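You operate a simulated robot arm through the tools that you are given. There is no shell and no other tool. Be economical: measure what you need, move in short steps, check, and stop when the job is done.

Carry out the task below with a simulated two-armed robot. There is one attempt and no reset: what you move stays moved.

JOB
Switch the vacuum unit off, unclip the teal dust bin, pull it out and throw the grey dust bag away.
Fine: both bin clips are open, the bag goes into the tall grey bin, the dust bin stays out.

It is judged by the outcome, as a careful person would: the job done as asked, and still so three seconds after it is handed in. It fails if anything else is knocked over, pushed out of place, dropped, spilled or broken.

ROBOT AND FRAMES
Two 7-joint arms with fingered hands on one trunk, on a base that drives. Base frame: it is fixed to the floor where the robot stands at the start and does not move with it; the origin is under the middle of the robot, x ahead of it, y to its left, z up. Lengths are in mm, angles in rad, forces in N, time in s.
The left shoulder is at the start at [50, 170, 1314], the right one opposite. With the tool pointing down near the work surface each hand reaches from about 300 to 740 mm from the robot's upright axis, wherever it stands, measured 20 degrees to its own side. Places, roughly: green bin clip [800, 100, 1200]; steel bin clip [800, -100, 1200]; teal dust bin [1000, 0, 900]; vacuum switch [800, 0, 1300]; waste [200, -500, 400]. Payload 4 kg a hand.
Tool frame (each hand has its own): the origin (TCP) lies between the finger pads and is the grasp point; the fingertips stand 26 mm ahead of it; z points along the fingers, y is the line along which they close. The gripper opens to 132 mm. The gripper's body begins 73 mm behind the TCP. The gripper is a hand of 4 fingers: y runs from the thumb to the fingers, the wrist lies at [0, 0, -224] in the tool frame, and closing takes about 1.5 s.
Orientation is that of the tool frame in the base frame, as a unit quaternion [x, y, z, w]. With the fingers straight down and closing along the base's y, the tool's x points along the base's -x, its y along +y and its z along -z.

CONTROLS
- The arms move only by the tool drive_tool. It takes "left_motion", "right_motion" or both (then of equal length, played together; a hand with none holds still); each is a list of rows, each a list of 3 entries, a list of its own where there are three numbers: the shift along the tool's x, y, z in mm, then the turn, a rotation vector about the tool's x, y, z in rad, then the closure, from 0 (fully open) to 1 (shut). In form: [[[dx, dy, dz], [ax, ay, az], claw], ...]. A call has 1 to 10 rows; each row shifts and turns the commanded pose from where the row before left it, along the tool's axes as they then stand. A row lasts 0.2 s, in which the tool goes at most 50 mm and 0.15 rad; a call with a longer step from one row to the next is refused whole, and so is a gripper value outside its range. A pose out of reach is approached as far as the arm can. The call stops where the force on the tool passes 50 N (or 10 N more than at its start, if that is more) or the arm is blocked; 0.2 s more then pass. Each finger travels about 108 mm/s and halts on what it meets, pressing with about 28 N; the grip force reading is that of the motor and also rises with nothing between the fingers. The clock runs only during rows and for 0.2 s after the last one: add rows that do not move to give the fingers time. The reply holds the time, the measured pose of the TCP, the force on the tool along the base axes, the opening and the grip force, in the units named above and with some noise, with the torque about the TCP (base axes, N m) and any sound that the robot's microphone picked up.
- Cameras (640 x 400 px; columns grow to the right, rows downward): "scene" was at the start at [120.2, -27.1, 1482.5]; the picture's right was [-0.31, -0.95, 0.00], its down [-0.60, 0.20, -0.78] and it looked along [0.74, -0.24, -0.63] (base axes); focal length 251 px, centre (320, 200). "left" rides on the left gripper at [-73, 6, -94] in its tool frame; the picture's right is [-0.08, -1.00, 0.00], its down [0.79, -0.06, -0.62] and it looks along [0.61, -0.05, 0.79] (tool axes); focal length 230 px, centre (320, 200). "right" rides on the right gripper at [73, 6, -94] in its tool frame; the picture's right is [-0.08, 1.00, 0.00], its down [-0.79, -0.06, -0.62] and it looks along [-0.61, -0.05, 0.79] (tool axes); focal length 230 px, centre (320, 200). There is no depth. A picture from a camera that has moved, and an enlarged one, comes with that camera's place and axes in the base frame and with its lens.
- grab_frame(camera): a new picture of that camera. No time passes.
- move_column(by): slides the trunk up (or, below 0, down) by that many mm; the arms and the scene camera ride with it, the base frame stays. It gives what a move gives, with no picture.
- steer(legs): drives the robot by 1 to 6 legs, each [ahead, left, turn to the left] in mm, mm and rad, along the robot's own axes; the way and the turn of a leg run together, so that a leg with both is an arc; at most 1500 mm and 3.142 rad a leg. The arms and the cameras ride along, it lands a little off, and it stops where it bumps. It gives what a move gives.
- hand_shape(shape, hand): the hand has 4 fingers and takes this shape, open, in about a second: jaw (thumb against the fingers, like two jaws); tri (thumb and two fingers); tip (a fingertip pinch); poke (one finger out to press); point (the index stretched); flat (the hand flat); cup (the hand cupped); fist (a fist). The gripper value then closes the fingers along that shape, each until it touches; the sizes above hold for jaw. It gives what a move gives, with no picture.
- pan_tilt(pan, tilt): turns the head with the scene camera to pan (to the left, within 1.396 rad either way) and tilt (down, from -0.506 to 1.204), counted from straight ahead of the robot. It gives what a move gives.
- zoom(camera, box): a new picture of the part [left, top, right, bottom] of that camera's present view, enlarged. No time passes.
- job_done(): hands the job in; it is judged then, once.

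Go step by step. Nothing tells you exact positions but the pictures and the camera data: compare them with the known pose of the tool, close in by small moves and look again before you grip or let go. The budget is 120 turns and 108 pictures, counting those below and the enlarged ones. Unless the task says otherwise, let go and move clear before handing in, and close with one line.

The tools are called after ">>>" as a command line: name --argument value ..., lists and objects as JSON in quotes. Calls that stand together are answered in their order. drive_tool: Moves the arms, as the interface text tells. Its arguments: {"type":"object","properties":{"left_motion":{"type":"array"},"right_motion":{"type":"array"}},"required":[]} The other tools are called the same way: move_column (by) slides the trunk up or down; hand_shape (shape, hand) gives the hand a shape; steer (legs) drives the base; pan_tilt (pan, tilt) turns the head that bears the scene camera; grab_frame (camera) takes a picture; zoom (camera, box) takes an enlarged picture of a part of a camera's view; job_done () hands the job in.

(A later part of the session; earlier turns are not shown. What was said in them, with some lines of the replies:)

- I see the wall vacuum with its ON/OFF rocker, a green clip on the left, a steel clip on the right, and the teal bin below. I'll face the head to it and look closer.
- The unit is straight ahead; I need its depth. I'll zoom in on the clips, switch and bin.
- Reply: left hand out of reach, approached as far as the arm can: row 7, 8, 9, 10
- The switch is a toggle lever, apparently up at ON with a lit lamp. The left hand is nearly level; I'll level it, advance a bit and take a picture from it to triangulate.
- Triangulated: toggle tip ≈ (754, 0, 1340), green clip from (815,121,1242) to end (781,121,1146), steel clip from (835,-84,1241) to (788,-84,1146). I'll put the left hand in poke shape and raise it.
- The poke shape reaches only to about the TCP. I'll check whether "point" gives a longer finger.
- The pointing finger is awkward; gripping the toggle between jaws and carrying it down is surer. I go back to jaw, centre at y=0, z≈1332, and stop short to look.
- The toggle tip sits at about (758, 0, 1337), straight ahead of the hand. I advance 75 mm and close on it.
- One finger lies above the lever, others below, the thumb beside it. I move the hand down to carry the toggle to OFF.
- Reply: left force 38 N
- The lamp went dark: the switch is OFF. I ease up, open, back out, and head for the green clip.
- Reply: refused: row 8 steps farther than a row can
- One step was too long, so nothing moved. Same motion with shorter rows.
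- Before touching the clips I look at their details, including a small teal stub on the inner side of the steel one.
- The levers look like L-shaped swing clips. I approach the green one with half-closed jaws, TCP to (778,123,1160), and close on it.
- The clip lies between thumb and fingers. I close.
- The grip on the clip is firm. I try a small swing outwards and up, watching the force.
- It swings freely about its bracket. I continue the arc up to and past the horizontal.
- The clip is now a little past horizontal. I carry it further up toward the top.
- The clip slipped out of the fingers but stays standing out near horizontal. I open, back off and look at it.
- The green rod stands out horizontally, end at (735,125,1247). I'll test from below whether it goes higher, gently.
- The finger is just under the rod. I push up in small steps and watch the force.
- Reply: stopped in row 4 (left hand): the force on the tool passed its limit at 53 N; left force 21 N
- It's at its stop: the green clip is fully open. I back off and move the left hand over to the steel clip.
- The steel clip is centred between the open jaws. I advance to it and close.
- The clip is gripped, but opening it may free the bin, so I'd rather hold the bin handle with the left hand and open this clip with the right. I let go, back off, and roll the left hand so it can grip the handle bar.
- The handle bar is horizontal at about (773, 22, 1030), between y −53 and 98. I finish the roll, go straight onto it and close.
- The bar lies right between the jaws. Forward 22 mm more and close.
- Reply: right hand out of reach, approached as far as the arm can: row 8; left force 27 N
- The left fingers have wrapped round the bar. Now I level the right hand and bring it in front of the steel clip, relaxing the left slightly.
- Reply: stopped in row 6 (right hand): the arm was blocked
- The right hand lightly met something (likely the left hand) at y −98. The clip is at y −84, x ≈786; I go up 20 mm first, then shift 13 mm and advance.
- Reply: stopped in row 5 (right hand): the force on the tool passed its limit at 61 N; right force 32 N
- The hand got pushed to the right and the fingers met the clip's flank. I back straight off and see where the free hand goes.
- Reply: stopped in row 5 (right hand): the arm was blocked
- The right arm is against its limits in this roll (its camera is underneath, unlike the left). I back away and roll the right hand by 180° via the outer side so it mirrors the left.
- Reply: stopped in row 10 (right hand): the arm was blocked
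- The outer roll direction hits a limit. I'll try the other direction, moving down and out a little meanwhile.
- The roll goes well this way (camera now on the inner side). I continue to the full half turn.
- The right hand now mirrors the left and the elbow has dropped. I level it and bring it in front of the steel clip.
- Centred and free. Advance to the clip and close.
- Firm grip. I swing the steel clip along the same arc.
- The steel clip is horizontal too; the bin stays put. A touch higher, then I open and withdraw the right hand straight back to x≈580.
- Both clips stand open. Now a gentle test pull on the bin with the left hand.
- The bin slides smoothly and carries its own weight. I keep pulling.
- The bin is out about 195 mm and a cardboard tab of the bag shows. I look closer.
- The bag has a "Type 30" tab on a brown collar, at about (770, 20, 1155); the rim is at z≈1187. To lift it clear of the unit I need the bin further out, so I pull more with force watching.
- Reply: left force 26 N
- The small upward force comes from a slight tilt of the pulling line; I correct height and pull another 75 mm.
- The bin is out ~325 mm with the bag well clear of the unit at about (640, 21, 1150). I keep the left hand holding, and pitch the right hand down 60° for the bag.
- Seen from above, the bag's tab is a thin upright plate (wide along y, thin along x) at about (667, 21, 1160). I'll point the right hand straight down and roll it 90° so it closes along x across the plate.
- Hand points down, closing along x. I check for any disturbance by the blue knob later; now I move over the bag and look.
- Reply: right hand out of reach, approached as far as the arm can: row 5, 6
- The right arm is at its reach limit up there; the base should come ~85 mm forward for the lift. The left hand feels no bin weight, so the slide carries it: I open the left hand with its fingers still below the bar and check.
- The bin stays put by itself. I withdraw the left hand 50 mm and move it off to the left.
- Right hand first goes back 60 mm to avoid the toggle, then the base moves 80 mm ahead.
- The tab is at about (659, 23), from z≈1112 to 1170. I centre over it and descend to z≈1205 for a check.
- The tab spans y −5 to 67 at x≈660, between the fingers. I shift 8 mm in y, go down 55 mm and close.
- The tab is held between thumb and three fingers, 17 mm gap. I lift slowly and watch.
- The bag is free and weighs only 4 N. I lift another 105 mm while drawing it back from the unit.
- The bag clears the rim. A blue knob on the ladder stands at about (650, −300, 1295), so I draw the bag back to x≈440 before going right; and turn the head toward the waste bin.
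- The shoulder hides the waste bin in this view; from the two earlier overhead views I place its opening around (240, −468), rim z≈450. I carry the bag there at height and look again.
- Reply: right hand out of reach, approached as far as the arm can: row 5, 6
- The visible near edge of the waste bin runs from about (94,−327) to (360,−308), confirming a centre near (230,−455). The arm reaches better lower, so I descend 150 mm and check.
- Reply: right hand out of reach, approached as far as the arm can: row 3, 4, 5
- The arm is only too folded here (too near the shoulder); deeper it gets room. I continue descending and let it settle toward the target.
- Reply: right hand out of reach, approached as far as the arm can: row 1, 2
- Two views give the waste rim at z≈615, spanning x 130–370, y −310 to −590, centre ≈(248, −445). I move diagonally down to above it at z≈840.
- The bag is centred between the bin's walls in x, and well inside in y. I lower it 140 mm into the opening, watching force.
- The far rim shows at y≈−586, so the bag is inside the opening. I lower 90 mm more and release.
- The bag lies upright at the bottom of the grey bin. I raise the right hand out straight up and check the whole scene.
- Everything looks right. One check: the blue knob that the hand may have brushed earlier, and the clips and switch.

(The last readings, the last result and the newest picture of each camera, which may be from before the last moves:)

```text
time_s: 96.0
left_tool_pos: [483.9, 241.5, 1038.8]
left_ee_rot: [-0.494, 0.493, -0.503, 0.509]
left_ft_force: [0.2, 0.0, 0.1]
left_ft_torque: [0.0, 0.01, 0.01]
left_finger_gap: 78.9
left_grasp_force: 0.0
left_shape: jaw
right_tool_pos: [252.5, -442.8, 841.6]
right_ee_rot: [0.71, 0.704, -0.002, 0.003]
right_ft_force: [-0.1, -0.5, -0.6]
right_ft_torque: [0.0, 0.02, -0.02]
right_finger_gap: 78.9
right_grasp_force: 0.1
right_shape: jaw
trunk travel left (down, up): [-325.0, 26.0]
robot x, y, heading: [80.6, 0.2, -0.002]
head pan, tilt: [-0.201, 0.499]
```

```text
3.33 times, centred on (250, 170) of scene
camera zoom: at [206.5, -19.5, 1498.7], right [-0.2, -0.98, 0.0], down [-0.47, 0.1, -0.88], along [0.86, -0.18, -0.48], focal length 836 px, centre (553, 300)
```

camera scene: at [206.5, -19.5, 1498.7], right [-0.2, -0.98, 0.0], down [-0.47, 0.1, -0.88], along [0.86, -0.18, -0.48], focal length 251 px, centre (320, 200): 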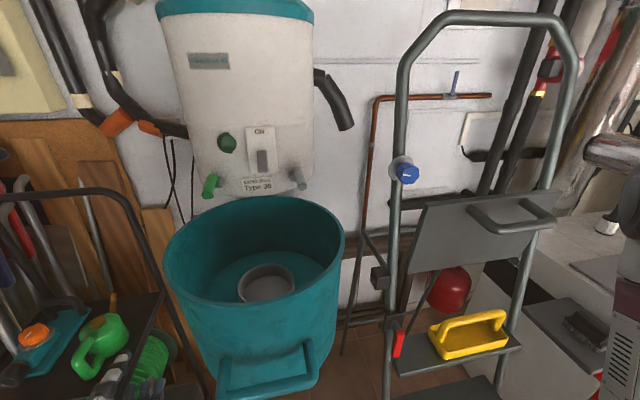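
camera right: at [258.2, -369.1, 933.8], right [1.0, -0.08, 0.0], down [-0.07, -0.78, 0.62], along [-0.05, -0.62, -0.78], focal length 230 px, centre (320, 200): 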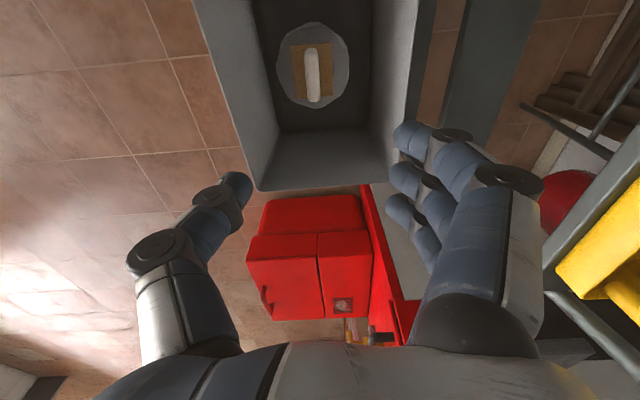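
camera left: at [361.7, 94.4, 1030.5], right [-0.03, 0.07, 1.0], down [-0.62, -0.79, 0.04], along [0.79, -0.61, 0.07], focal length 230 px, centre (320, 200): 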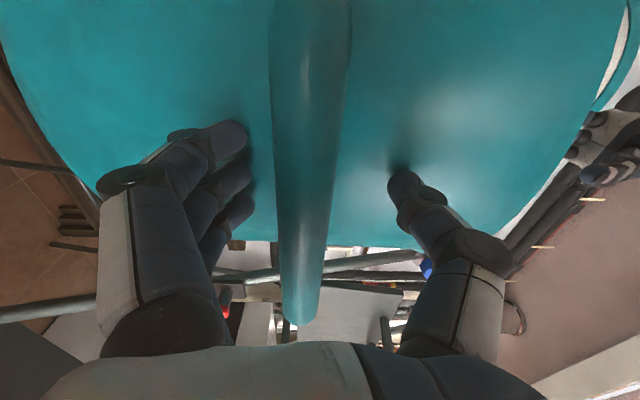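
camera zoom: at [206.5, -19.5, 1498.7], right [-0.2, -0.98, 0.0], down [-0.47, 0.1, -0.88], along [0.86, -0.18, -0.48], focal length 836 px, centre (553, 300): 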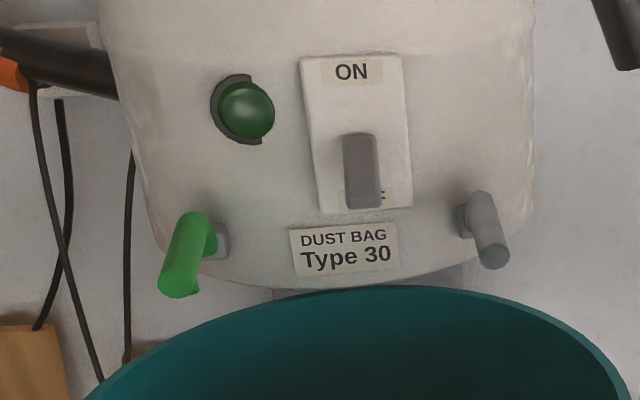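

The job's own items are all right, but the blue knob's marker now points left whereas in my earlier view (t=57.7) it pointed up-right: the hand turned it while rolling. I'll put it back; first I back the base 110 mm for room.

>>> steer --legs '[[-110, 0, 0]]'

>>> drive_tool --right_motion '[[[0, 40, -20], [0, 0, 0], 0.2], [[0, 40, -20], [0, 0, 0], 0.2], [[10, 35, -30], [0, 0, 0], 0.2], [[10, 35, -30], [0, 0, 0], 0.2], [[10, 30, -35], [0, 0, 0], 0.2], [[10, 25, -35], [0, 0, 0], 0.2], [[10, 25, -35], [0, 0, 0], 0.2], [[10, 20, -40], [0, 0, 0], 0.2], [[10, 20, -40], [0, 0, 0], 0.2], [[0, 0, -40], [0, 0, 0], 0.2]]'

```text
time_s: 97.1
left_tool_pos: [372.8, 242.0, 1039.9]
left_ee_rot: [-0.493, 0.493, -0.504, 0.51]
left_ft_force: [-1.1, -0.2, 0.6]
left_ft_torque: [0.04, 0.01, 0.02]
left_finger_gap: 78.5
left_grasp_force: 0.1
left_shape: jaw
right_tool_pos: [142.1, -444.4, 842.2]
right_ee_rot: [0.71, 0.705, -0.001, 0.005]
right_ft_force: [-0.4, 0.4, 0.3]
right_ft_torque: [0.02, -0.04, 0.02]
right_finger_gap: 78.5
right_grasp_force: 0.0
right_shape: jaw
trunk travel left (down, up): [-325.0, 26.0]
robot x, y, heading: [-30.5, -0.7, -0.002]
head pan, tilt: [-0.201, 0.499]
```

```text
time_s: 99.3
left_tool_pos: [372.2, 242.1, 1039.1]
left_ee_rot: [-0.494, 0.493, -0.504, 0.509]
left_ft_force: [-0.5, -0.1, -0.1]
left_ft_torque: [0.0, -0.02, -0.02]
left_finger_gap: 78.8
left_grasp_force: 0.0
left_shape: jaw
right_tool_pos: [410.6, -373.9, 1169.4]
right_ee_rot: [0.709, 0.705, -0.002, 0.005]
right_ft_force: [0.2, -0.6, -0.6]
right_ft_torque: [-0.01, -0.05, -0.03]
right_finger_gap: 105.8
right_grasp_force: 0.1
right_shape: jaw
trunk travel left (down, up): [-325.0, 26.0]
robot x, y, heading: [-33.1, -0.4, 0.003]
head pan, tilt: [-0.201, 0.499]
```

I first bring the right hand to about (520,−374,1285), then swing it to point forward, with its camera on the inner side.

>>> drive_tool --right_motion '[[[0, 30, -35], [0, 0, 0], 0.2], [[0, 40, -25], [0, 0, 0], 0.2], [[0, 40, -25], [0, 0, 0], 0.2], [[0, 0, -30], [0, 0, 0], 0.2], [[0, 0, 0], [-0.145, 0, 0], 0.2], [[0, 0, 0], [-0.145, 0, 0], 0.2], [[0, 0, 0], [-0.145, 0, 0], 0.2], [[0, 0, 0], [-0.145, 0, 0], 0.2], [[0, 0, 0], [-0.145, 0, 0], 0.2], [[0, 0, 0], [-0.145, 0, 0], 0.2]]'

>>> drive_tool --right_motion '[[[0, 0, 0], [-0.145, 0, 0], 0.2], [[0, 0, 0], [-0.145, 0, 0], 0.2], [[0, 0, 0], [-0.145, 0, 0], 0.2], [[0, 0, 0], [-0.145, 0, 0], 0.2], [[0, 0, 0], [-0.121, 0, 0], 0.2], [[0, 0, 0], [0, 0.14, 0], 0.2], [[0, 0, 0], [0, 0.14, 0], 0.2], [[0, 0, 0], [0, 0.14, 0], 0.2]]'

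>>> grab_frame --camera "right"

>>> grab_frame --camera "scene"

```text
time_s: 101.5
left_tool_pos: [373.0, 241.6, 1039.6]
left_ee_rot: [-0.493, 0.493, -0.504, 0.509]
left_ft_force: [0.2, 0.7, -0.1]
left_ft_torque: [-0.01, -0.04, 0.01]
left_finger_gap: 78.6
left_grasp_force: 0.1
left_shape: jaw
right_tool_pos: [523.1, -374.7, 1282.3]
right_ee_rot: [0.648, 0.642, 0.282, 0.298]
right_ft_force: [-0.6, 0.1, -0.7]
right_ft_torque: [0.01, -0.01, 0.0]
right_finger_gap: 105.0
right_grasp_force: 0.1
right_shape: jaw
trunk travel left (down, up): [-325.0, 26.0]
robot x, y, heading: [-33.4, 3.3, -0.005]
head pan, tilt: [-0.201, 0.499]
```

```text
time_s: 103.3
left_tool_pos: [374.6, 240.6, 1039.1]
left_ee_rot: [-0.493, 0.495, -0.504, 0.508]
left_ft_force: [0.6, 0.0, -0.9]
left_ft_torque: [0.01, -0.05, 0.02]
left_finger_gap: 78.5
left_grasp_force: 0.1
left_shape: jaw
right_tool_pos: [522.2, -372.1, 1282.3]
right_ee_rot: [0.384, 0.594, 0.59, 0.389]
right_ft_force: [0.3, -1.0, 0.1]
right_ft_torque: [0.01, 0.01, -0.02]
right_finger_gap: 105.3
right_grasp_force: 0.1
right_shape: jaw
trunk travel left (down, up): [-325.0, 26.0]
robot x, y, heading: [-31.6, 1.2, -0.004]
head pan, tilt: [-0.201, 0.499]
```

```text
13 pictures are left
camera right: at [406.6, -342.6, 1286.7], right [0.03, -0.06, 1.0], down [-0.25, -0.97, -0.05], along [0.97, -0.25, -0.04], focal length 230 px, centre (320, 200)
```

right: 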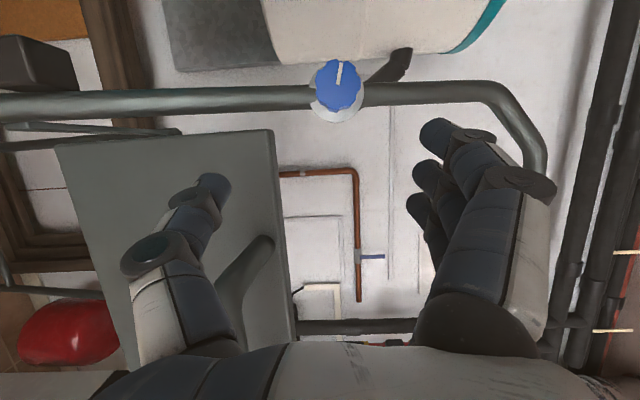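

```text
12 pictures are left
camera scene: at [97.0, -19.9, 1498.7], right [-0.2, -0.98, 0.0], down [-0.47, 0.1, -0.88], along [0.86, -0.18, -0.48], focal length 251 px, centre (320, 200)
```

scene: 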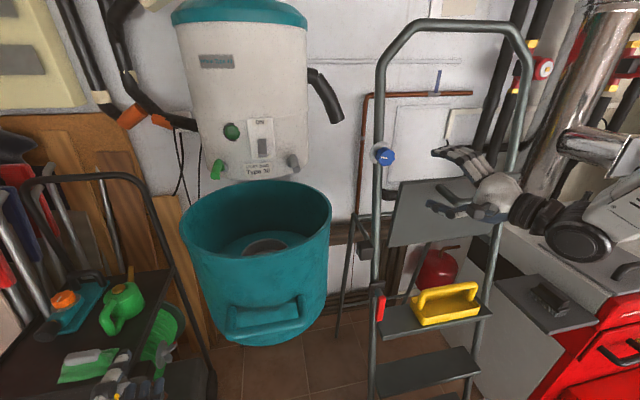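

The knob face is at about (631, −298, 1300), its axis along −x. Marker has to turn about 110° clockwise. I straighten the hand and line up in front of it.

>>> drive_tool --right_motion '[[[0, 0, 0], [0, -0.14, 0], 0.2], [[0, 0, 0], [0, -0.14, 0], 0.2], [[0, 0, 0], [0, -0.14, 0], 0.2], [[35, 9, 0], [0, 0, 0], 0.3], [[39, 9, 20], [0, 0, 0], 0.3], [[0, 0, 18], [0, 0, 0], 0.3], [[0, 0, 0], [0, 0, 0], 0.3]]'

>>> grab_frame --camera "right"

```text
time_s: 104.9
left_tool_pos: [373.6, 242.0, 1037.9]
left_ee_rot: [-0.494, 0.493, -0.505, 0.509]
left_ft_force: [0.3, 0.7, 0.1]
left_ft_torque: [0.0, 0.0, 0.0]
left_finger_gap: 78.8
left_grasp_force: 0.0
left_shape: jaw
right_tool_pos: [558.1, -296.5, 1301.4]
right_ee_rot: [0.498, 0.5, 0.497, 0.505]
right_ft_force: [-0.4, -0.7, 0.8]
right_ft_torque: [-0.01, 0.04, 0.01]
right_finger_gap: 93.0
right_grasp_force: 0.0
right_shape: jaw
trunk travel left (down, up): [-325.0, 26.0]
robot x, y, heading: [-29.3, -1.5, -0.003]
head pan, tilt: [-0.201, 0.499]
```

```text
11 pictures are left
camera right: at [465.5, -222.6, 1305.4], right [0.0, -0.07, 1.0], down [-0.62, -0.78, -0.06], along [0.78, -0.62, -0.04], focal length 230 px, centre (320, 200)
```

right: 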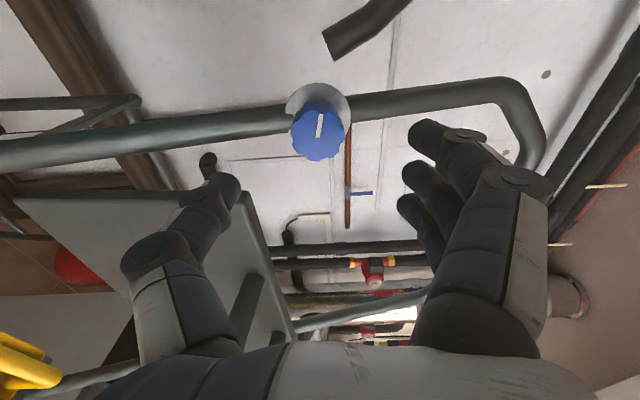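

Aligned within a couple of mm. I advance 72 mm with half-open jaws and look.

>>> drive_tool --right_motion '[[[0, 0, 0], [0, 0, 0], 0.45], [[0, -1, 25], [0, 0, 0], 0.45], [[0, 0, 25], [0, 0, 0], 0.45], [[0, 0, 22], [0, 0, 0], 0.45], [[0, 0, 0], [0, 0, 0], 0.45]]'

>>> grab_frame --camera "right"

```text
time_s: 106.1
left_tool_pos: [374.0, 240.7, 1039.4]
left_ee_rot: [-0.493, 0.494, -0.504, 0.509]
left_ft_force: [-0.8, -0.1, -1.0]
left_ft_torque: [0.01, 0.03, -0.01]
left_finger_gap: 78.5
left_grasp_force: 0.1
left_shape: jaw
right_tool_pos: [631.9, -299.2, 1301.0]
right_ee_rot: [0.499, 0.499, 0.498, 0.505]
right_ft_force: [1.0, -0.4, 0.1]
right_ft_torque: [0.02, -0.01, 0.01]
right_finger_gap: 73.3
right_grasp_force: 0.1
right_shape: jaw
trunk travel left (down, up): [-325.0, 26.0]
robot x, y, heading: [-28.4, 3.2, -0.0]
head pan, tilt: [-0.201, 0.499]
```

```text
10 pictures are left
camera right: at [538.2, -224.5, 1304.9], right [0.0, -0.07, 1.0], down [-0.62, -0.78, -0.06], along [0.78, -0.62, -0.04], focal length 230 px, centre (320, 200)
```

right: 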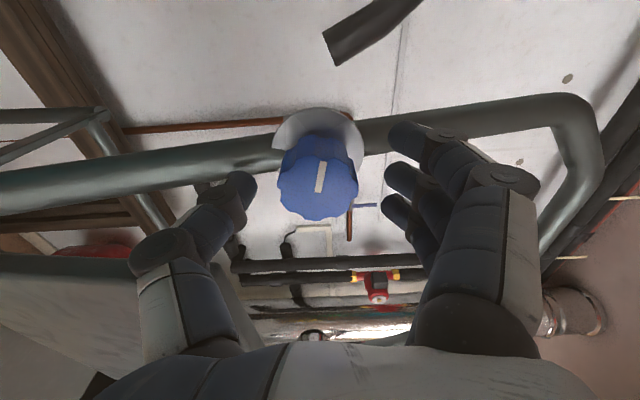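

The knob sits exactly between the jaws. I close and start turning clockwise (+z roll).

>>> drive_tool --right_motion '[[[0, 0, 0], [0, 0, 0], 1], [[0, 0, 0], [0, 0, 0], 1], [[0, 0, 0], [0, 0, 0], 1], [[0, 0, 0], [0, 0, 0], 1], [[0, 0, 0], [0, 0, 0.12], 1], [[0, 0, 0], [0, 0, 0.145], 1], [[0, 0, 0], [0, 0, 0.145], 1], [[0, 0, 0], [0, 0, 0.145], 1], [[0, 0, 0], [0, 0, 0.145], 1]]'

>>> grab_frame --camera "right"

```text
time_s: 108.1
left_tool_pos: [374.1, 241.5, 1038.1]
left_ee_rot: [-0.493, 0.493, -0.504, 0.509]
left_ft_force: [0.5, -0.9, 0.3]
left_ft_torque: [0.0, -0.02, 0.0]
left_finger_gap: 78.7
left_grasp_force: 0.0
left_shape: jaw
right_tool_pos: [633.1, -298.0, 1298.3]
right_ee_rot: [0.642, 0.298, 0.639, 0.302]
right_ft_force: [-3.2, 3.7, -11.5]
right_ft_torque: [-0.09, 0.24, 0.17]
right_finger_gap: 24.1
right_grasp_force: 28.0
right_shape: jaw
trunk travel left (down, up): [-325.0, 26.0]
robot x, y, heading: [-35.5, -3.8, -0.003]
head pan, tilt: [-0.201, 0.499]
```

```text
9 pictures are left
camera right: at [538.9, -245.0, 1348.4], right [0.0, -0.7, 0.72], down [-0.62, -0.56, -0.55], along [0.79, -0.45, -0.43], focal length 230 px, centre (320, 200)
```

right: 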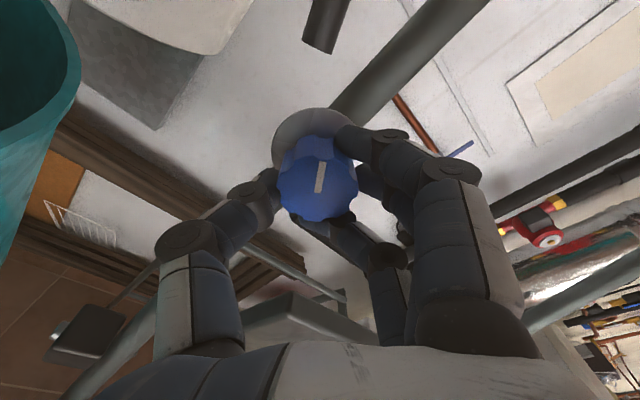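

The knob turns with the hand. I continue 1.2 rad more.

>>> drive_tool --right_motion '[[[0, 0, 0], [0, 0, 0.145], 1], [[0, 0, 0], [0, 0, 0.145], 1], [[0, 0, 0], [0, 0, 0.145], 1], [[0, 0, 0], [0, 0, 0.145], 1], [[0, 0, 0], [0, 0, 0.145], 1], [[0, 0, 0], [0, 0, 0.145], 1], [[0, 0, 0], [0, 0, 0.145], 1], [[0, 0, 0], [0, 0, 0.145], 1], [[0, 0, 0], [0, 0, 0.04], 1]]'

>>> zoom --camera "scene" --box '[340, 110, 440, 190]'

>>> grab_frame --camera "right"

```text
time_s: 110.1
left_tool_pos: [376.1, 243.6, 1038.3]
left_ee_rot: [-0.494, 0.493, -0.504, 0.509]
left_ft_force: [0.8, 0.3, 0.0]
left_ft_torque: [-0.04, 0.05, -0.06]
left_finger_gap: 78.5
left_grasp_force: 0.0
left_shape: jaw
right_tool_pos: [633.9, -295.0, 1295.5]
right_ee_rot: [0.699, -0.114, 0.697, -0.113]
right_ft_force: [-11.8, 16.5, -32.4]
right_ft_torque: [-0.06, 0.37, 0.31]
right_finger_gap: 24.8
right_grasp_force: 29.0
right_shape: jaw
trunk travel left (down, up): [-325.0, 26.0]
robot x, y, heading: [-30.4, -1.7, 0.003]
head pan, tilt: [-0.201, 0.499]
```

```text
5.00 times, centred on (390, 150) of scene
camera zoom: at [98.3, -17.4, 1498.5], right [-0.2, -0.98, 0.0], down [-0.47, 0.1, -0.88], along [0.86, -0.18, -0.48], focal length 1254 px, centre (-30, 450)
```

zoom: 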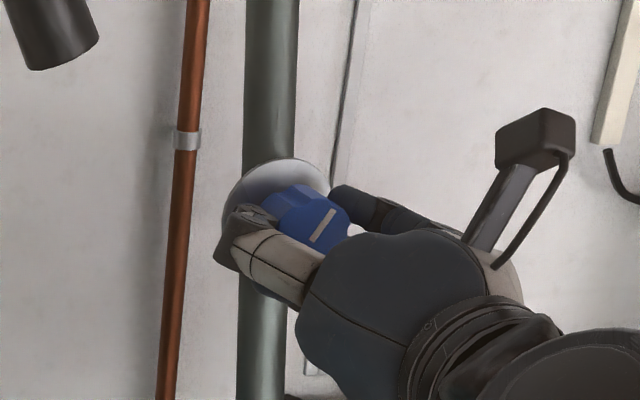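

```text
7 pictures are left
camera right: at [539.5, -323.0, 1363.7], right [0.0, -0.92, -0.39], down [-0.62, 0.31, -0.72], along [0.79, 0.24, -0.57], focal length 230 px, centre (320, 200)
```

right: 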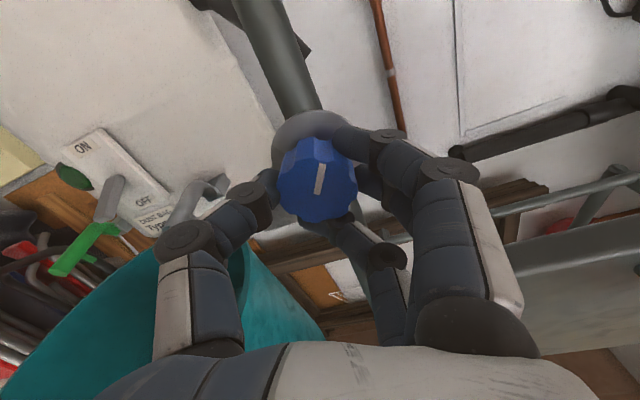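

The marker now points up-right again. I relax the side load, open, withdraw, and go to the same pose as at t=57.7 to compare pictures.

>>> drive_tool --right_motion '[[[-5.5, -2, 0], [0, 0, 0], 1], [[0, 0, 0], [0, 0, 0], 0.4], [[0, 0, 0], [0, 0, 0], 0.4], [[0, 0, 0], [0, 0, 0], 0.4], [[0, 0, -30], [0, 0, 0], 0.4], [[0, 0, -40], [0, 0, 0], 0.4], [[0, 0, -25], [0, 0, -0.11], 0.4], [[0, 0, 0], [0, 0, -0.11], 0.4], [[0, 0, 0], [0, 0, -0.105], 0.4]]'

>>> drive_tool --right_motion '[[[-10, -40, 0], [0, 0, 0], 0.4], [[-10, -40, 10], [0, 0, 0], 0.4], [[-10, -40, 20], [0, 0, 0], 0.4], [[0, 0, 20], [0, 0, 0], 0.4]]'

>>> grab_frame --camera "right"

```text
time_s: 112.1
left_tool_pos: [373.4, 241.3, 1039.9]
left_ee_rot: [-0.493, 0.493, -0.504, 0.509]
left_ft_force: [-0.1, -0.2, -0.3]
left_ft_torque: [0.0, -0.02, 0.0]
left_finger_gap: 78.7
left_grasp_force: 0.0
left_shape: jaw
right_tool_pos: [537.2, -294.3, 1295.1]
right_ee_rot: [0.705, 0.0, 0.709, 0.004]
right_ft_force: [-0.4, -1.3, 0.2]
right_ft_torque: [-0.02, 0.0, 0.01]
right_finger_gap: 78.7
right_grasp_force: 0.0
right_shape: jaw
trunk travel left (down, up): [-325.0, 26.0]
robot x, y, heading: [-34.8, -1.8, -0.003]
head pan, tilt: [-0.201, 0.499]
```

```text
time_s: 113.1
left_tool_pos: [373.7, 239.7, 1039.1]
left_ee_rot: [-0.492, 0.494, -0.505, 0.509]
left_ft_force: [-0.5, 0.4, -0.5]
left_ft_torque: [0.0, 0.01, 0.03]
left_finger_gap: 78.6
left_grasp_force: 0.1
left_shape: jaw
right_tool_pos: [589.0, -176.1, 1265.2]
right_ee_rot: [0.706, -0.002, 0.708, 0.003]
right_ft_force: [-0.4, -1.3, -0.4]
right_ft_torque: [0.02, -0.02, 0.01]
right_finger_gap: 78.8
right_grasp_force: 0.0
right_shape: jaw
trunk travel left (down, up): [-325.0, 26.0]
robot x, y, heading: [-33.2, 2.1, 0.002]
head pan, tilt: [-0.201, 0.499]
```

```text
6 pictures are left
camera right: at [494.8, -180.7, 1337.2], right [-0.01, -1.0, -0.08], down [-0.61, 0.06, -0.79], along [0.79, 0.04, -0.61], focal length 230 px, centre (320, 200)
```

right: 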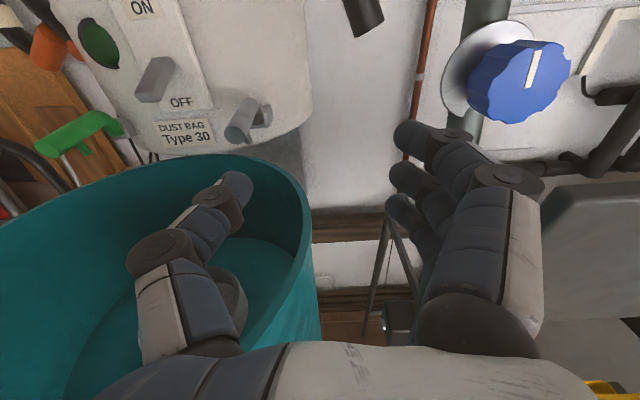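

Same view, ladder unmoved, but the marker now stands at about 106° versus 58° originally: it slipped back some on release. I go back for another ~48° turn, better centred.

>>> drive_tool --right_motion '[[[5, 0, -40], [0, 0, 0], 0.45], [[10, 40, -13], [0, 0, 0], 0.45], [[10, 40, 0], [0, 0, 0], 0.45], [[7, 40, 0], [0, 0, -0.1], 0.45], [[0, 0, 0], [0, 0, -0.145], 0.45], [[0, 0, 0], [0, 0, -0.145], 0.45], [[0, 0, 0], [0, 0, 0], 0.45]]'

```text
time_s: 114.7
left_tool_pos: [373.3, 240.1, 1040.5]
left_ee_rot: [-0.493, 0.493, -0.504, 0.509]
left_ft_force: [-0.6, -0.7, -0.4]
left_ft_torque: [0.01, -0.01, -0.02]
left_finger_gap: 78.7
left_grasp_force: 0.2
left_shape: jaw
right_tool_pos: [534.5, -293.8, 1295.8]
right_ee_rot: [0.692, 0.136, 0.694, 0.14]
right_ft_force: [-0.1, -0.1, -0.4]
right_ft_torque: [0.03, 0.03, 0.0]
right_finger_gap: 73.1
right_grasp_force: 0.1
right_shape: jaw
trunk travel left (down, up): [-325.0, 26.0]
robot x, y, heading: [-38.5, -3.7, 0.002]
head pan, tilt: [-0.201, 0.499]
```

Advance, close.

>>> drive_tool --right_motion '[[[0, 2, 33], [0, 0, 0], 0.45], [[0, 0, 33], [0, 0, 0], 0.45], [[0, 0, 31], [0, 0, 0], 0.45], [[0, 0, 0], [0, 0, 0], 1], [[0, 0, 0], [0, 0, 0], 1], [[0, 0, 0], [0, 0, 0], 1], [[0, 0, 0], [0, 0, 0], 1]]'

>>> zoom --camera "right" --box '[240, 80, 400, 240]'

```text
time_s: 116.3
left_tool_pos: [374.2, 242.3, 1038.6]
left_ee_rot: [-0.494, 0.492, -0.505, 0.509]
left_ft_force: [-0.1, 0.1, 0.3]
left_ft_torque: [-0.02, -0.01, -0.01]
left_finger_gap: 79.0
left_grasp_force: 0.0
left_shape: jaw
right_tool_pos: [632.2, -296.5, 1294.4]
right_ee_rot: [0.693, 0.137, 0.694, 0.14]
right_ft_force: [2.6, 2.9, -2.7]
right_ft_torque: [0.0, -0.01, 0.02]
right_finger_gap: 24.1
right_grasp_force: 27.9
right_shape: jaw
trunk travel left (down, up): [-325.0, 26.0]
robot x, y, heading: [-29.4, -0.4, -0.004]
head pan, tilt: [-0.201, 0.499]
```

```text
2.50 times, centred on (320, 160) of right
camera zoom: at [537.9, -272.2, 1364.4], right [-0.01, -0.95, 0.31], down [-0.62, -0.24, -0.75], along [0.79, -0.2, -0.58], focal length 575 px, centre (320, 300)
```

zoom: 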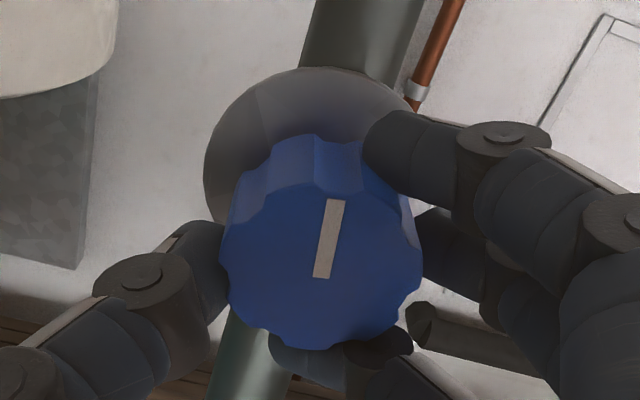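

Marker in grip is at about 98°. I turn 0.75 rad more and then open very gently without any side shift.

>>> drive_tool --right_motion '[[[0, 0, 0], [0, 0, 0.125], 1], [[0, 0, 0], [0, 0, 0.125], 1], [[0, 0, 0], [0, 0, 0.125], 1], [[0, 0, 0], [0, 0, 0.125], 1], [[0, 0, 0], [0, 0, 0.125], 1], [[0, 0, 0], [0, 0, 0.125], 1], [[0, 0, 0], [0, 0, 0], 1]]'

>>> drive_tool --right_motion '[[[0, 0, 0], [0, 0, 0], 0.82], [[0, 0, 0], [0, 0, 0], 0.8], [[0, 0, 0], [0, 0, 0], 0.78], [[0, 0, 0], [0, 0, 0], 0.76], [[0, 0, 0], [0, 0, 0], 0.72], [[0, 0, 0], [0, 0, 0], 0.66], [[0, 0, 0], [0, 0, 0], 0.6], [[0, 0, 0], [0, 0, 0], 0.5]]'

>>> zoom --camera "right" --box '[240, 80, 400, 240]'

```text
time_s: 117.9
left_tool_pos: [375.4, 242.9, 1037.8]
left_ee_rot: [-0.494, 0.492, -0.505, 0.508]
left_ft_force: [-0.1, 0.4, 0.9]
left_ft_torque: [0.03, 0.02, 0.02]
left_finger_gap: 78.7
left_grasp_force: 0.0
left_shape: jaw
right_tool_pos: [631.7, -294.5, 1297.1]
right_ee_rot: [0.696, -0.128, 0.696, -0.124]
right_ft_force: [-2.2, 18.2, -16.3]
right_ft_torque: [-0.03, 0.16, 0.29]
right_finger_gap: 24.0
right_grasp_force: 28.4
right_shape: jaw
trunk travel left (down, up): [-325.0, 26.0]
robot x, y, heading: [-26.9, -2.4, -0.002]
head pan, tilt: [-0.201, 0.499]
```

```text
time_s: 119.7
left_tool_pos: [373.6, 241.8, 1038.3]
left_ee_rot: [-0.494, 0.493, -0.504, 0.509]
left_ft_force: [0.0, -0.2, 0.1]
left_ft_torque: [0.02, -0.02, -0.01]
left_finger_gap: 78.8
left_grasp_force: 0.1
left_shape: jaw
right_tool_pos: [631.0, -298.6, 1297.5]
right_ee_rot: [0.694, -0.127, 0.698, -0.123]
right_ft_force: [0.4, -0.1, -0.4]
right_ft_torque: [0.0, -0.01, 0.02]
right_finger_gap: 65.4
right_grasp_force: 0.0
right_shape: jaw
trunk travel left (down, up): [-325.0, 26.0]
robot x, y, heading: [-31.8, -0.2, -0.002]
head pan, tilt: [-0.201, 0.499]
```

```text
2.50 times, centred on (320, 160) of right
camera zoom: at [537.0, -327.0, 1363.1], right [0.0, -0.91, -0.42], down [-0.61, 0.34, -0.72], along [0.79, 0.25, -0.56], focal length 575 px, centre (320, 300)
```

zoom: 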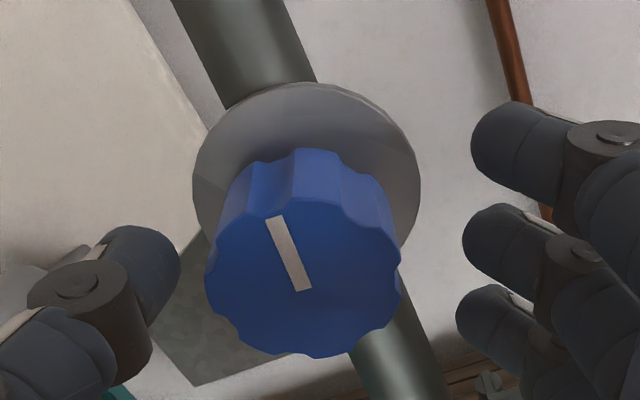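

After release it stands at ~82° (it springs back ~27°). I re-grip with the hand rolled back and turn a further ~0.78 rad to allow for that.

>>> drive_tool --right_motion '[[[0, 0, 0], [0, 0, -0.14], 0.45], [[0, 0, 0], [0, 0, -0.14], 0.45], [[0, 0, 0], [0, 0, -0.14], 0.45], [[0, 0, 0], [0, 0, -0.14], 0.45], [[0, 0, 0], [0, 0, -0.14], 0.45], [[0, 0, 0], [0, 0, -0.1], 0.45], [[0, 0, 0], [0, 0, 0], 1], [[0, 0, 0], [0, 0, 0], 1], [[0, 0, 0], [0, 0, 0], 1], [[0, 0, 0], [0, 0, 0], 1]]'

>>> drive_tool --right_motion '[[[0, 0, 0], [0, 0, 0.13], 1], [[0, 0, 0], [0, 0, 0.13], 1], [[0, 0, 0], [0, 0, 0.13], 1], [[0, 0, 0], [0, 0, 0.13], 1], [[0, 0, 0], [0, 0, 0.13], 1], [[0, 0, 0], [0, 0, 0.13], 1], [[0, 0, 0], [0, 0, 0], 1]]'

>>> drive_tool --right_motion '[[[0, 0, 0], [0, 0, 0], 0.82], [[0, 0, 0], [0, 0, 0], 0.8], [[0, 0, 0], [0, 0, 0], 0.78], [[0, 0, 0], [0, 0, 0], 0.76], [[0, 0, 0], [0, 0, 0], 0.72], [[0, 0, 0], [0, 0, 0], 0.66], [[0, 0, 0], [0, 0, 0], 0.6], [[0, 0, 0], [0, 0, 0], 0.5]]'

>>> zoom --camera "right" --box '[240, 80, 400, 240]'

```text
time_s: 121.9
left_tool_pos: [375.1, 242.2, 1037.0]
left_ee_rot: [-0.494, 0.494, -0.504, 0.508]
left_ft_force: [0.6, -1.0, -0.4]
left_ft_torque: [0.03, 0.0, 0.0]
left_finger_gap: 78.7
left_grasp_force: 0.0
left_shape: jaw
right_tool_pos: [631.4, -296.7, 1295.8]
right_ee_rot: [0.689, 0.153, 0.69, 0.158]
right_ft_force: [0.8, 1.9, -3.9]
right_ft_torque: [0.0, 0.01, 0.0]
right_finger_gap: 26.1
right_grasp_force: 28.1
right_shape: jaw
trunk travel left (down, up): [-325.0, 26.0]
robot x, y, heading: [-30.1, -0.3, -0.001]
head pan, tilt: [-0.201, 0.499]
```

```text
time_s: 123.5
left_tool_pos: [374.0, 243.1, 1038.6]
left_ee_rot: [-0.494, 0.493, -0.505, 0.509]
left_ft_force: [0.0, -0.5, -0.5]
left_ft_torque: [0.0, -0.01, 0.0]
left_finger_gap: 78.8
left_grasp_force: 0.0
left_shape: jaw
right_tool_pos: [632.3, -293.8, 1297.3]
right_ee_rot: [0.696, -0.121, 0.698, -0.117]
right_ft_force: [-6.1, 14.1, -14.6]
right_ft_torque: [-0.07, 0.17, 0.24]
right_finger_gap: 25.9
right_grasp_force: 27.8
right_shape: jaw
trunk travel left (down, up): [-325.0, 26.0]
robot x, y, heading: [-30.9, 1.5, 0.0]
head pan, tilt: [-0.201, 0.499]
```

```text
time_s: 125.3
left_tool_pos: [372.6, 241.1, 1038.3]
left_ee_rot: [-0.494, 0.493, -0.504, 0.509]
left_ft_force: [-0.5, -0.6, 0.5]
left_ft_torque: [0.03, 0.0, 0.0]
left_finger_gap: 78.7
left_grasp_force: 0.1
left_shape: jaw
right_tool_pos: [632.7, -296.7, 1298.3]
right_ee_rot: [0.695, -0.12, 0.699, -0.117]
right_ft_force: [-0.2, -0.7, -0.6]
right_ft_torque: [0.02, 0.0, 0.0]
right_finger_gap: 65.2
right_grasp_force: 0.1
right_shape: jaw
trunk travel left (down, up): [-325.0, 26.0]
robot x, y, heading: [-32.1, 2.4, -0.002]
head pan, tilt: [-0.201, 0.499]
```

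```text
2.50 times, centred on (320, 160) of right
camera zoom: at [537.6, -325.2, 1363.3], right [0.0, -0.92, -0.4], down [-0.61, 0.32, -0.72], along [0.79, 0.24, -0.56], focal length 575 px, centre (320, 300)
```

zoom: 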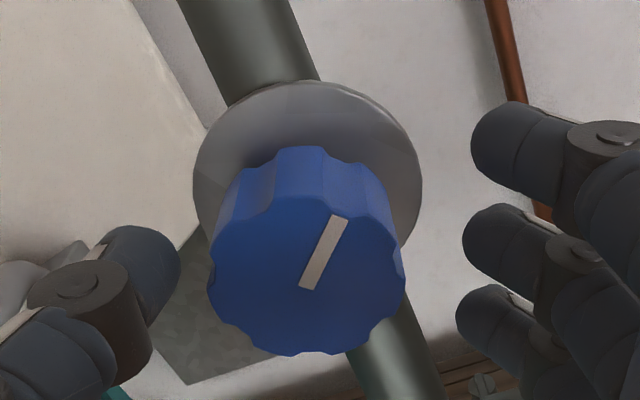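

Close: about 45–50° now. I withdraw and compare from the original viewing pose.

>>> drive_tool --right_motion '[[[0, 0, -35], [0, 0, 0], 0.45], [[0, 0, -40], [0, 0, 0], 0.45], [[0, 0, -22], [0, 0, -0.115], 0.4], [[0, 0, 0], [0, 0, -0.115], 0.4], [[0, 0, 0], [0, 0, -0.11], 0.4], [[-10, -40, 0], [0, 0, 0], 0.4], [[-12, -40, 14], [0, 0, 0], 0.4], [[-10, -39, 20], [0, 0, 0], 0.4], [[0, 0, 22], [0, 0, 0], 0.4], [[0, 0, 0], [0, 0, 0], 0.4]]'

>>> grab_frame --camera "right"

```text
time_s: 127.5
left_tool_pos: [373.9, 241.9, 1039.2]
left_ee_rot: [-0.494, 0.493, -0.504, 0.509]
left_ft_force: [0.3, 0.7, -0.7]
left_ft_torque: [0.03, 0.0, -0.02]
left_finger_gap: 78.8
left_grasp_force: 0.0
left_shape: jaw
right_tool_pos: [593.5, -178.9, 1264.6]
right_ee_rot: [0.706, -0.001, 0.709, 0.004]
right_ft_force: [-0.7, 0.1, -0.6]
right_ft_torque: [-0.03, -0.01, -0.01]
right_finger_gap: 78.8
right_grasp_force: 0.0
right_shape: jaw
trunk travel left (down, up): [-325.0, 26.0]
robot x, y, heading: [-33.5, -1.3, -0.007]
head pan, tilt: [-0.201, 0.499]
```

```text
2 pictures are left
camera right: at [499.1, -182.3, 1336.3], right [-0.01, -1.0, -0.07], down [-0.61, 0.06, -0.79], along [0.79, 0.04, -0.61], focal length 230 px, centre (320, 200)
```

right: 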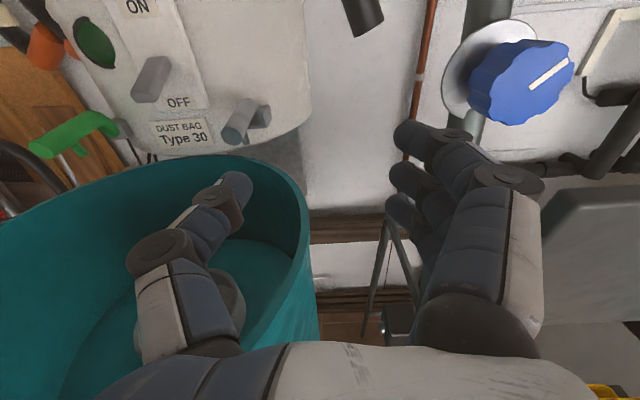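

The knob marker is back to within about 10° of where it was, and the ladder hasn't moved. I draw the right hand back a little and take a last overall look.

>>> drive_tool --right_motion '[[[0, 15, -30], [0, 0, 0], 0.4], [[0, 15, -30], [0, 0, 0], 0.4], [[0, 0, 0], [0, 0, 0], 0.4]]'

>>> grab_frame --camera "scene"

```text
time_s: 128.3
left_tool_pos: [374.3, 241.5, 1038.8]
left_ee_rot: [-0.494, 0.494, -0.505, 0.508]
left_ft_force: [0.3, 0.1, -0.4]
left_ft_torque: [0.02, 0.01, 0.01]
left_finger_gap: 78.8
left_grasp_force: 0.0
left_shape: jaw
right_tool_pos: [531.4, -208.3, 1263.9]
right_ee_rot: [0.706, -0.002, 0.708, 0.004]
right_ft_force: [-0.3, 0.4, -1.0]
right_ft_torque: [0.0, 0.04, 0.03]
right_finger_gap: 78.4
right_grasp_force: 0.0
right_shape: jaw
trunk travel left (down, up): [-325.0, 26.0]
robot x, y, heading: [-31.2, -3.7, -0.001]
head pan, tilt: [-0.201, 0.499]
```

```text
1 pictures are left
camera scene: at [97.4, -18.8, 1498.7], right [-0.2, -0.98, 0.0], down [-0.47, 0.1, -0.88], along [0.86, -0.18, -0.48], focal length 251 px, centre (320, 200)
```

scene: 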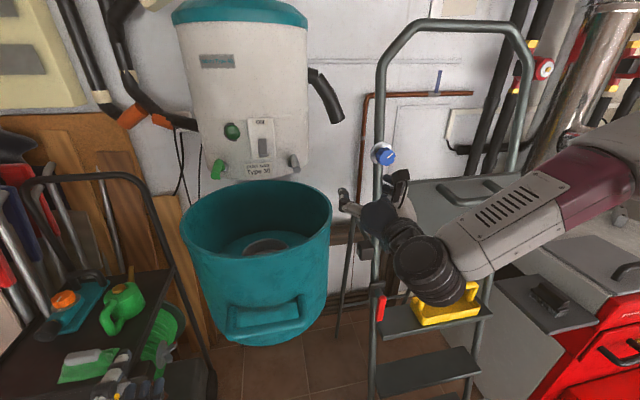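

The switch is off, both clips are open, the bin is out and the bag is in the grey waste bin. Both hands are clear and nothing has fallen, so I hand in.

>>> job_done

```text
The job is handed in.
```

The vacuum is switched off, both clips are open, the teal bin is pulled out and left out, and the grey bag is in the tall grey bin. While rolling the right hand I bumped the blue knob on the ladder; I turned it back, but by my estimate it still sits about 10–15° off where it was.
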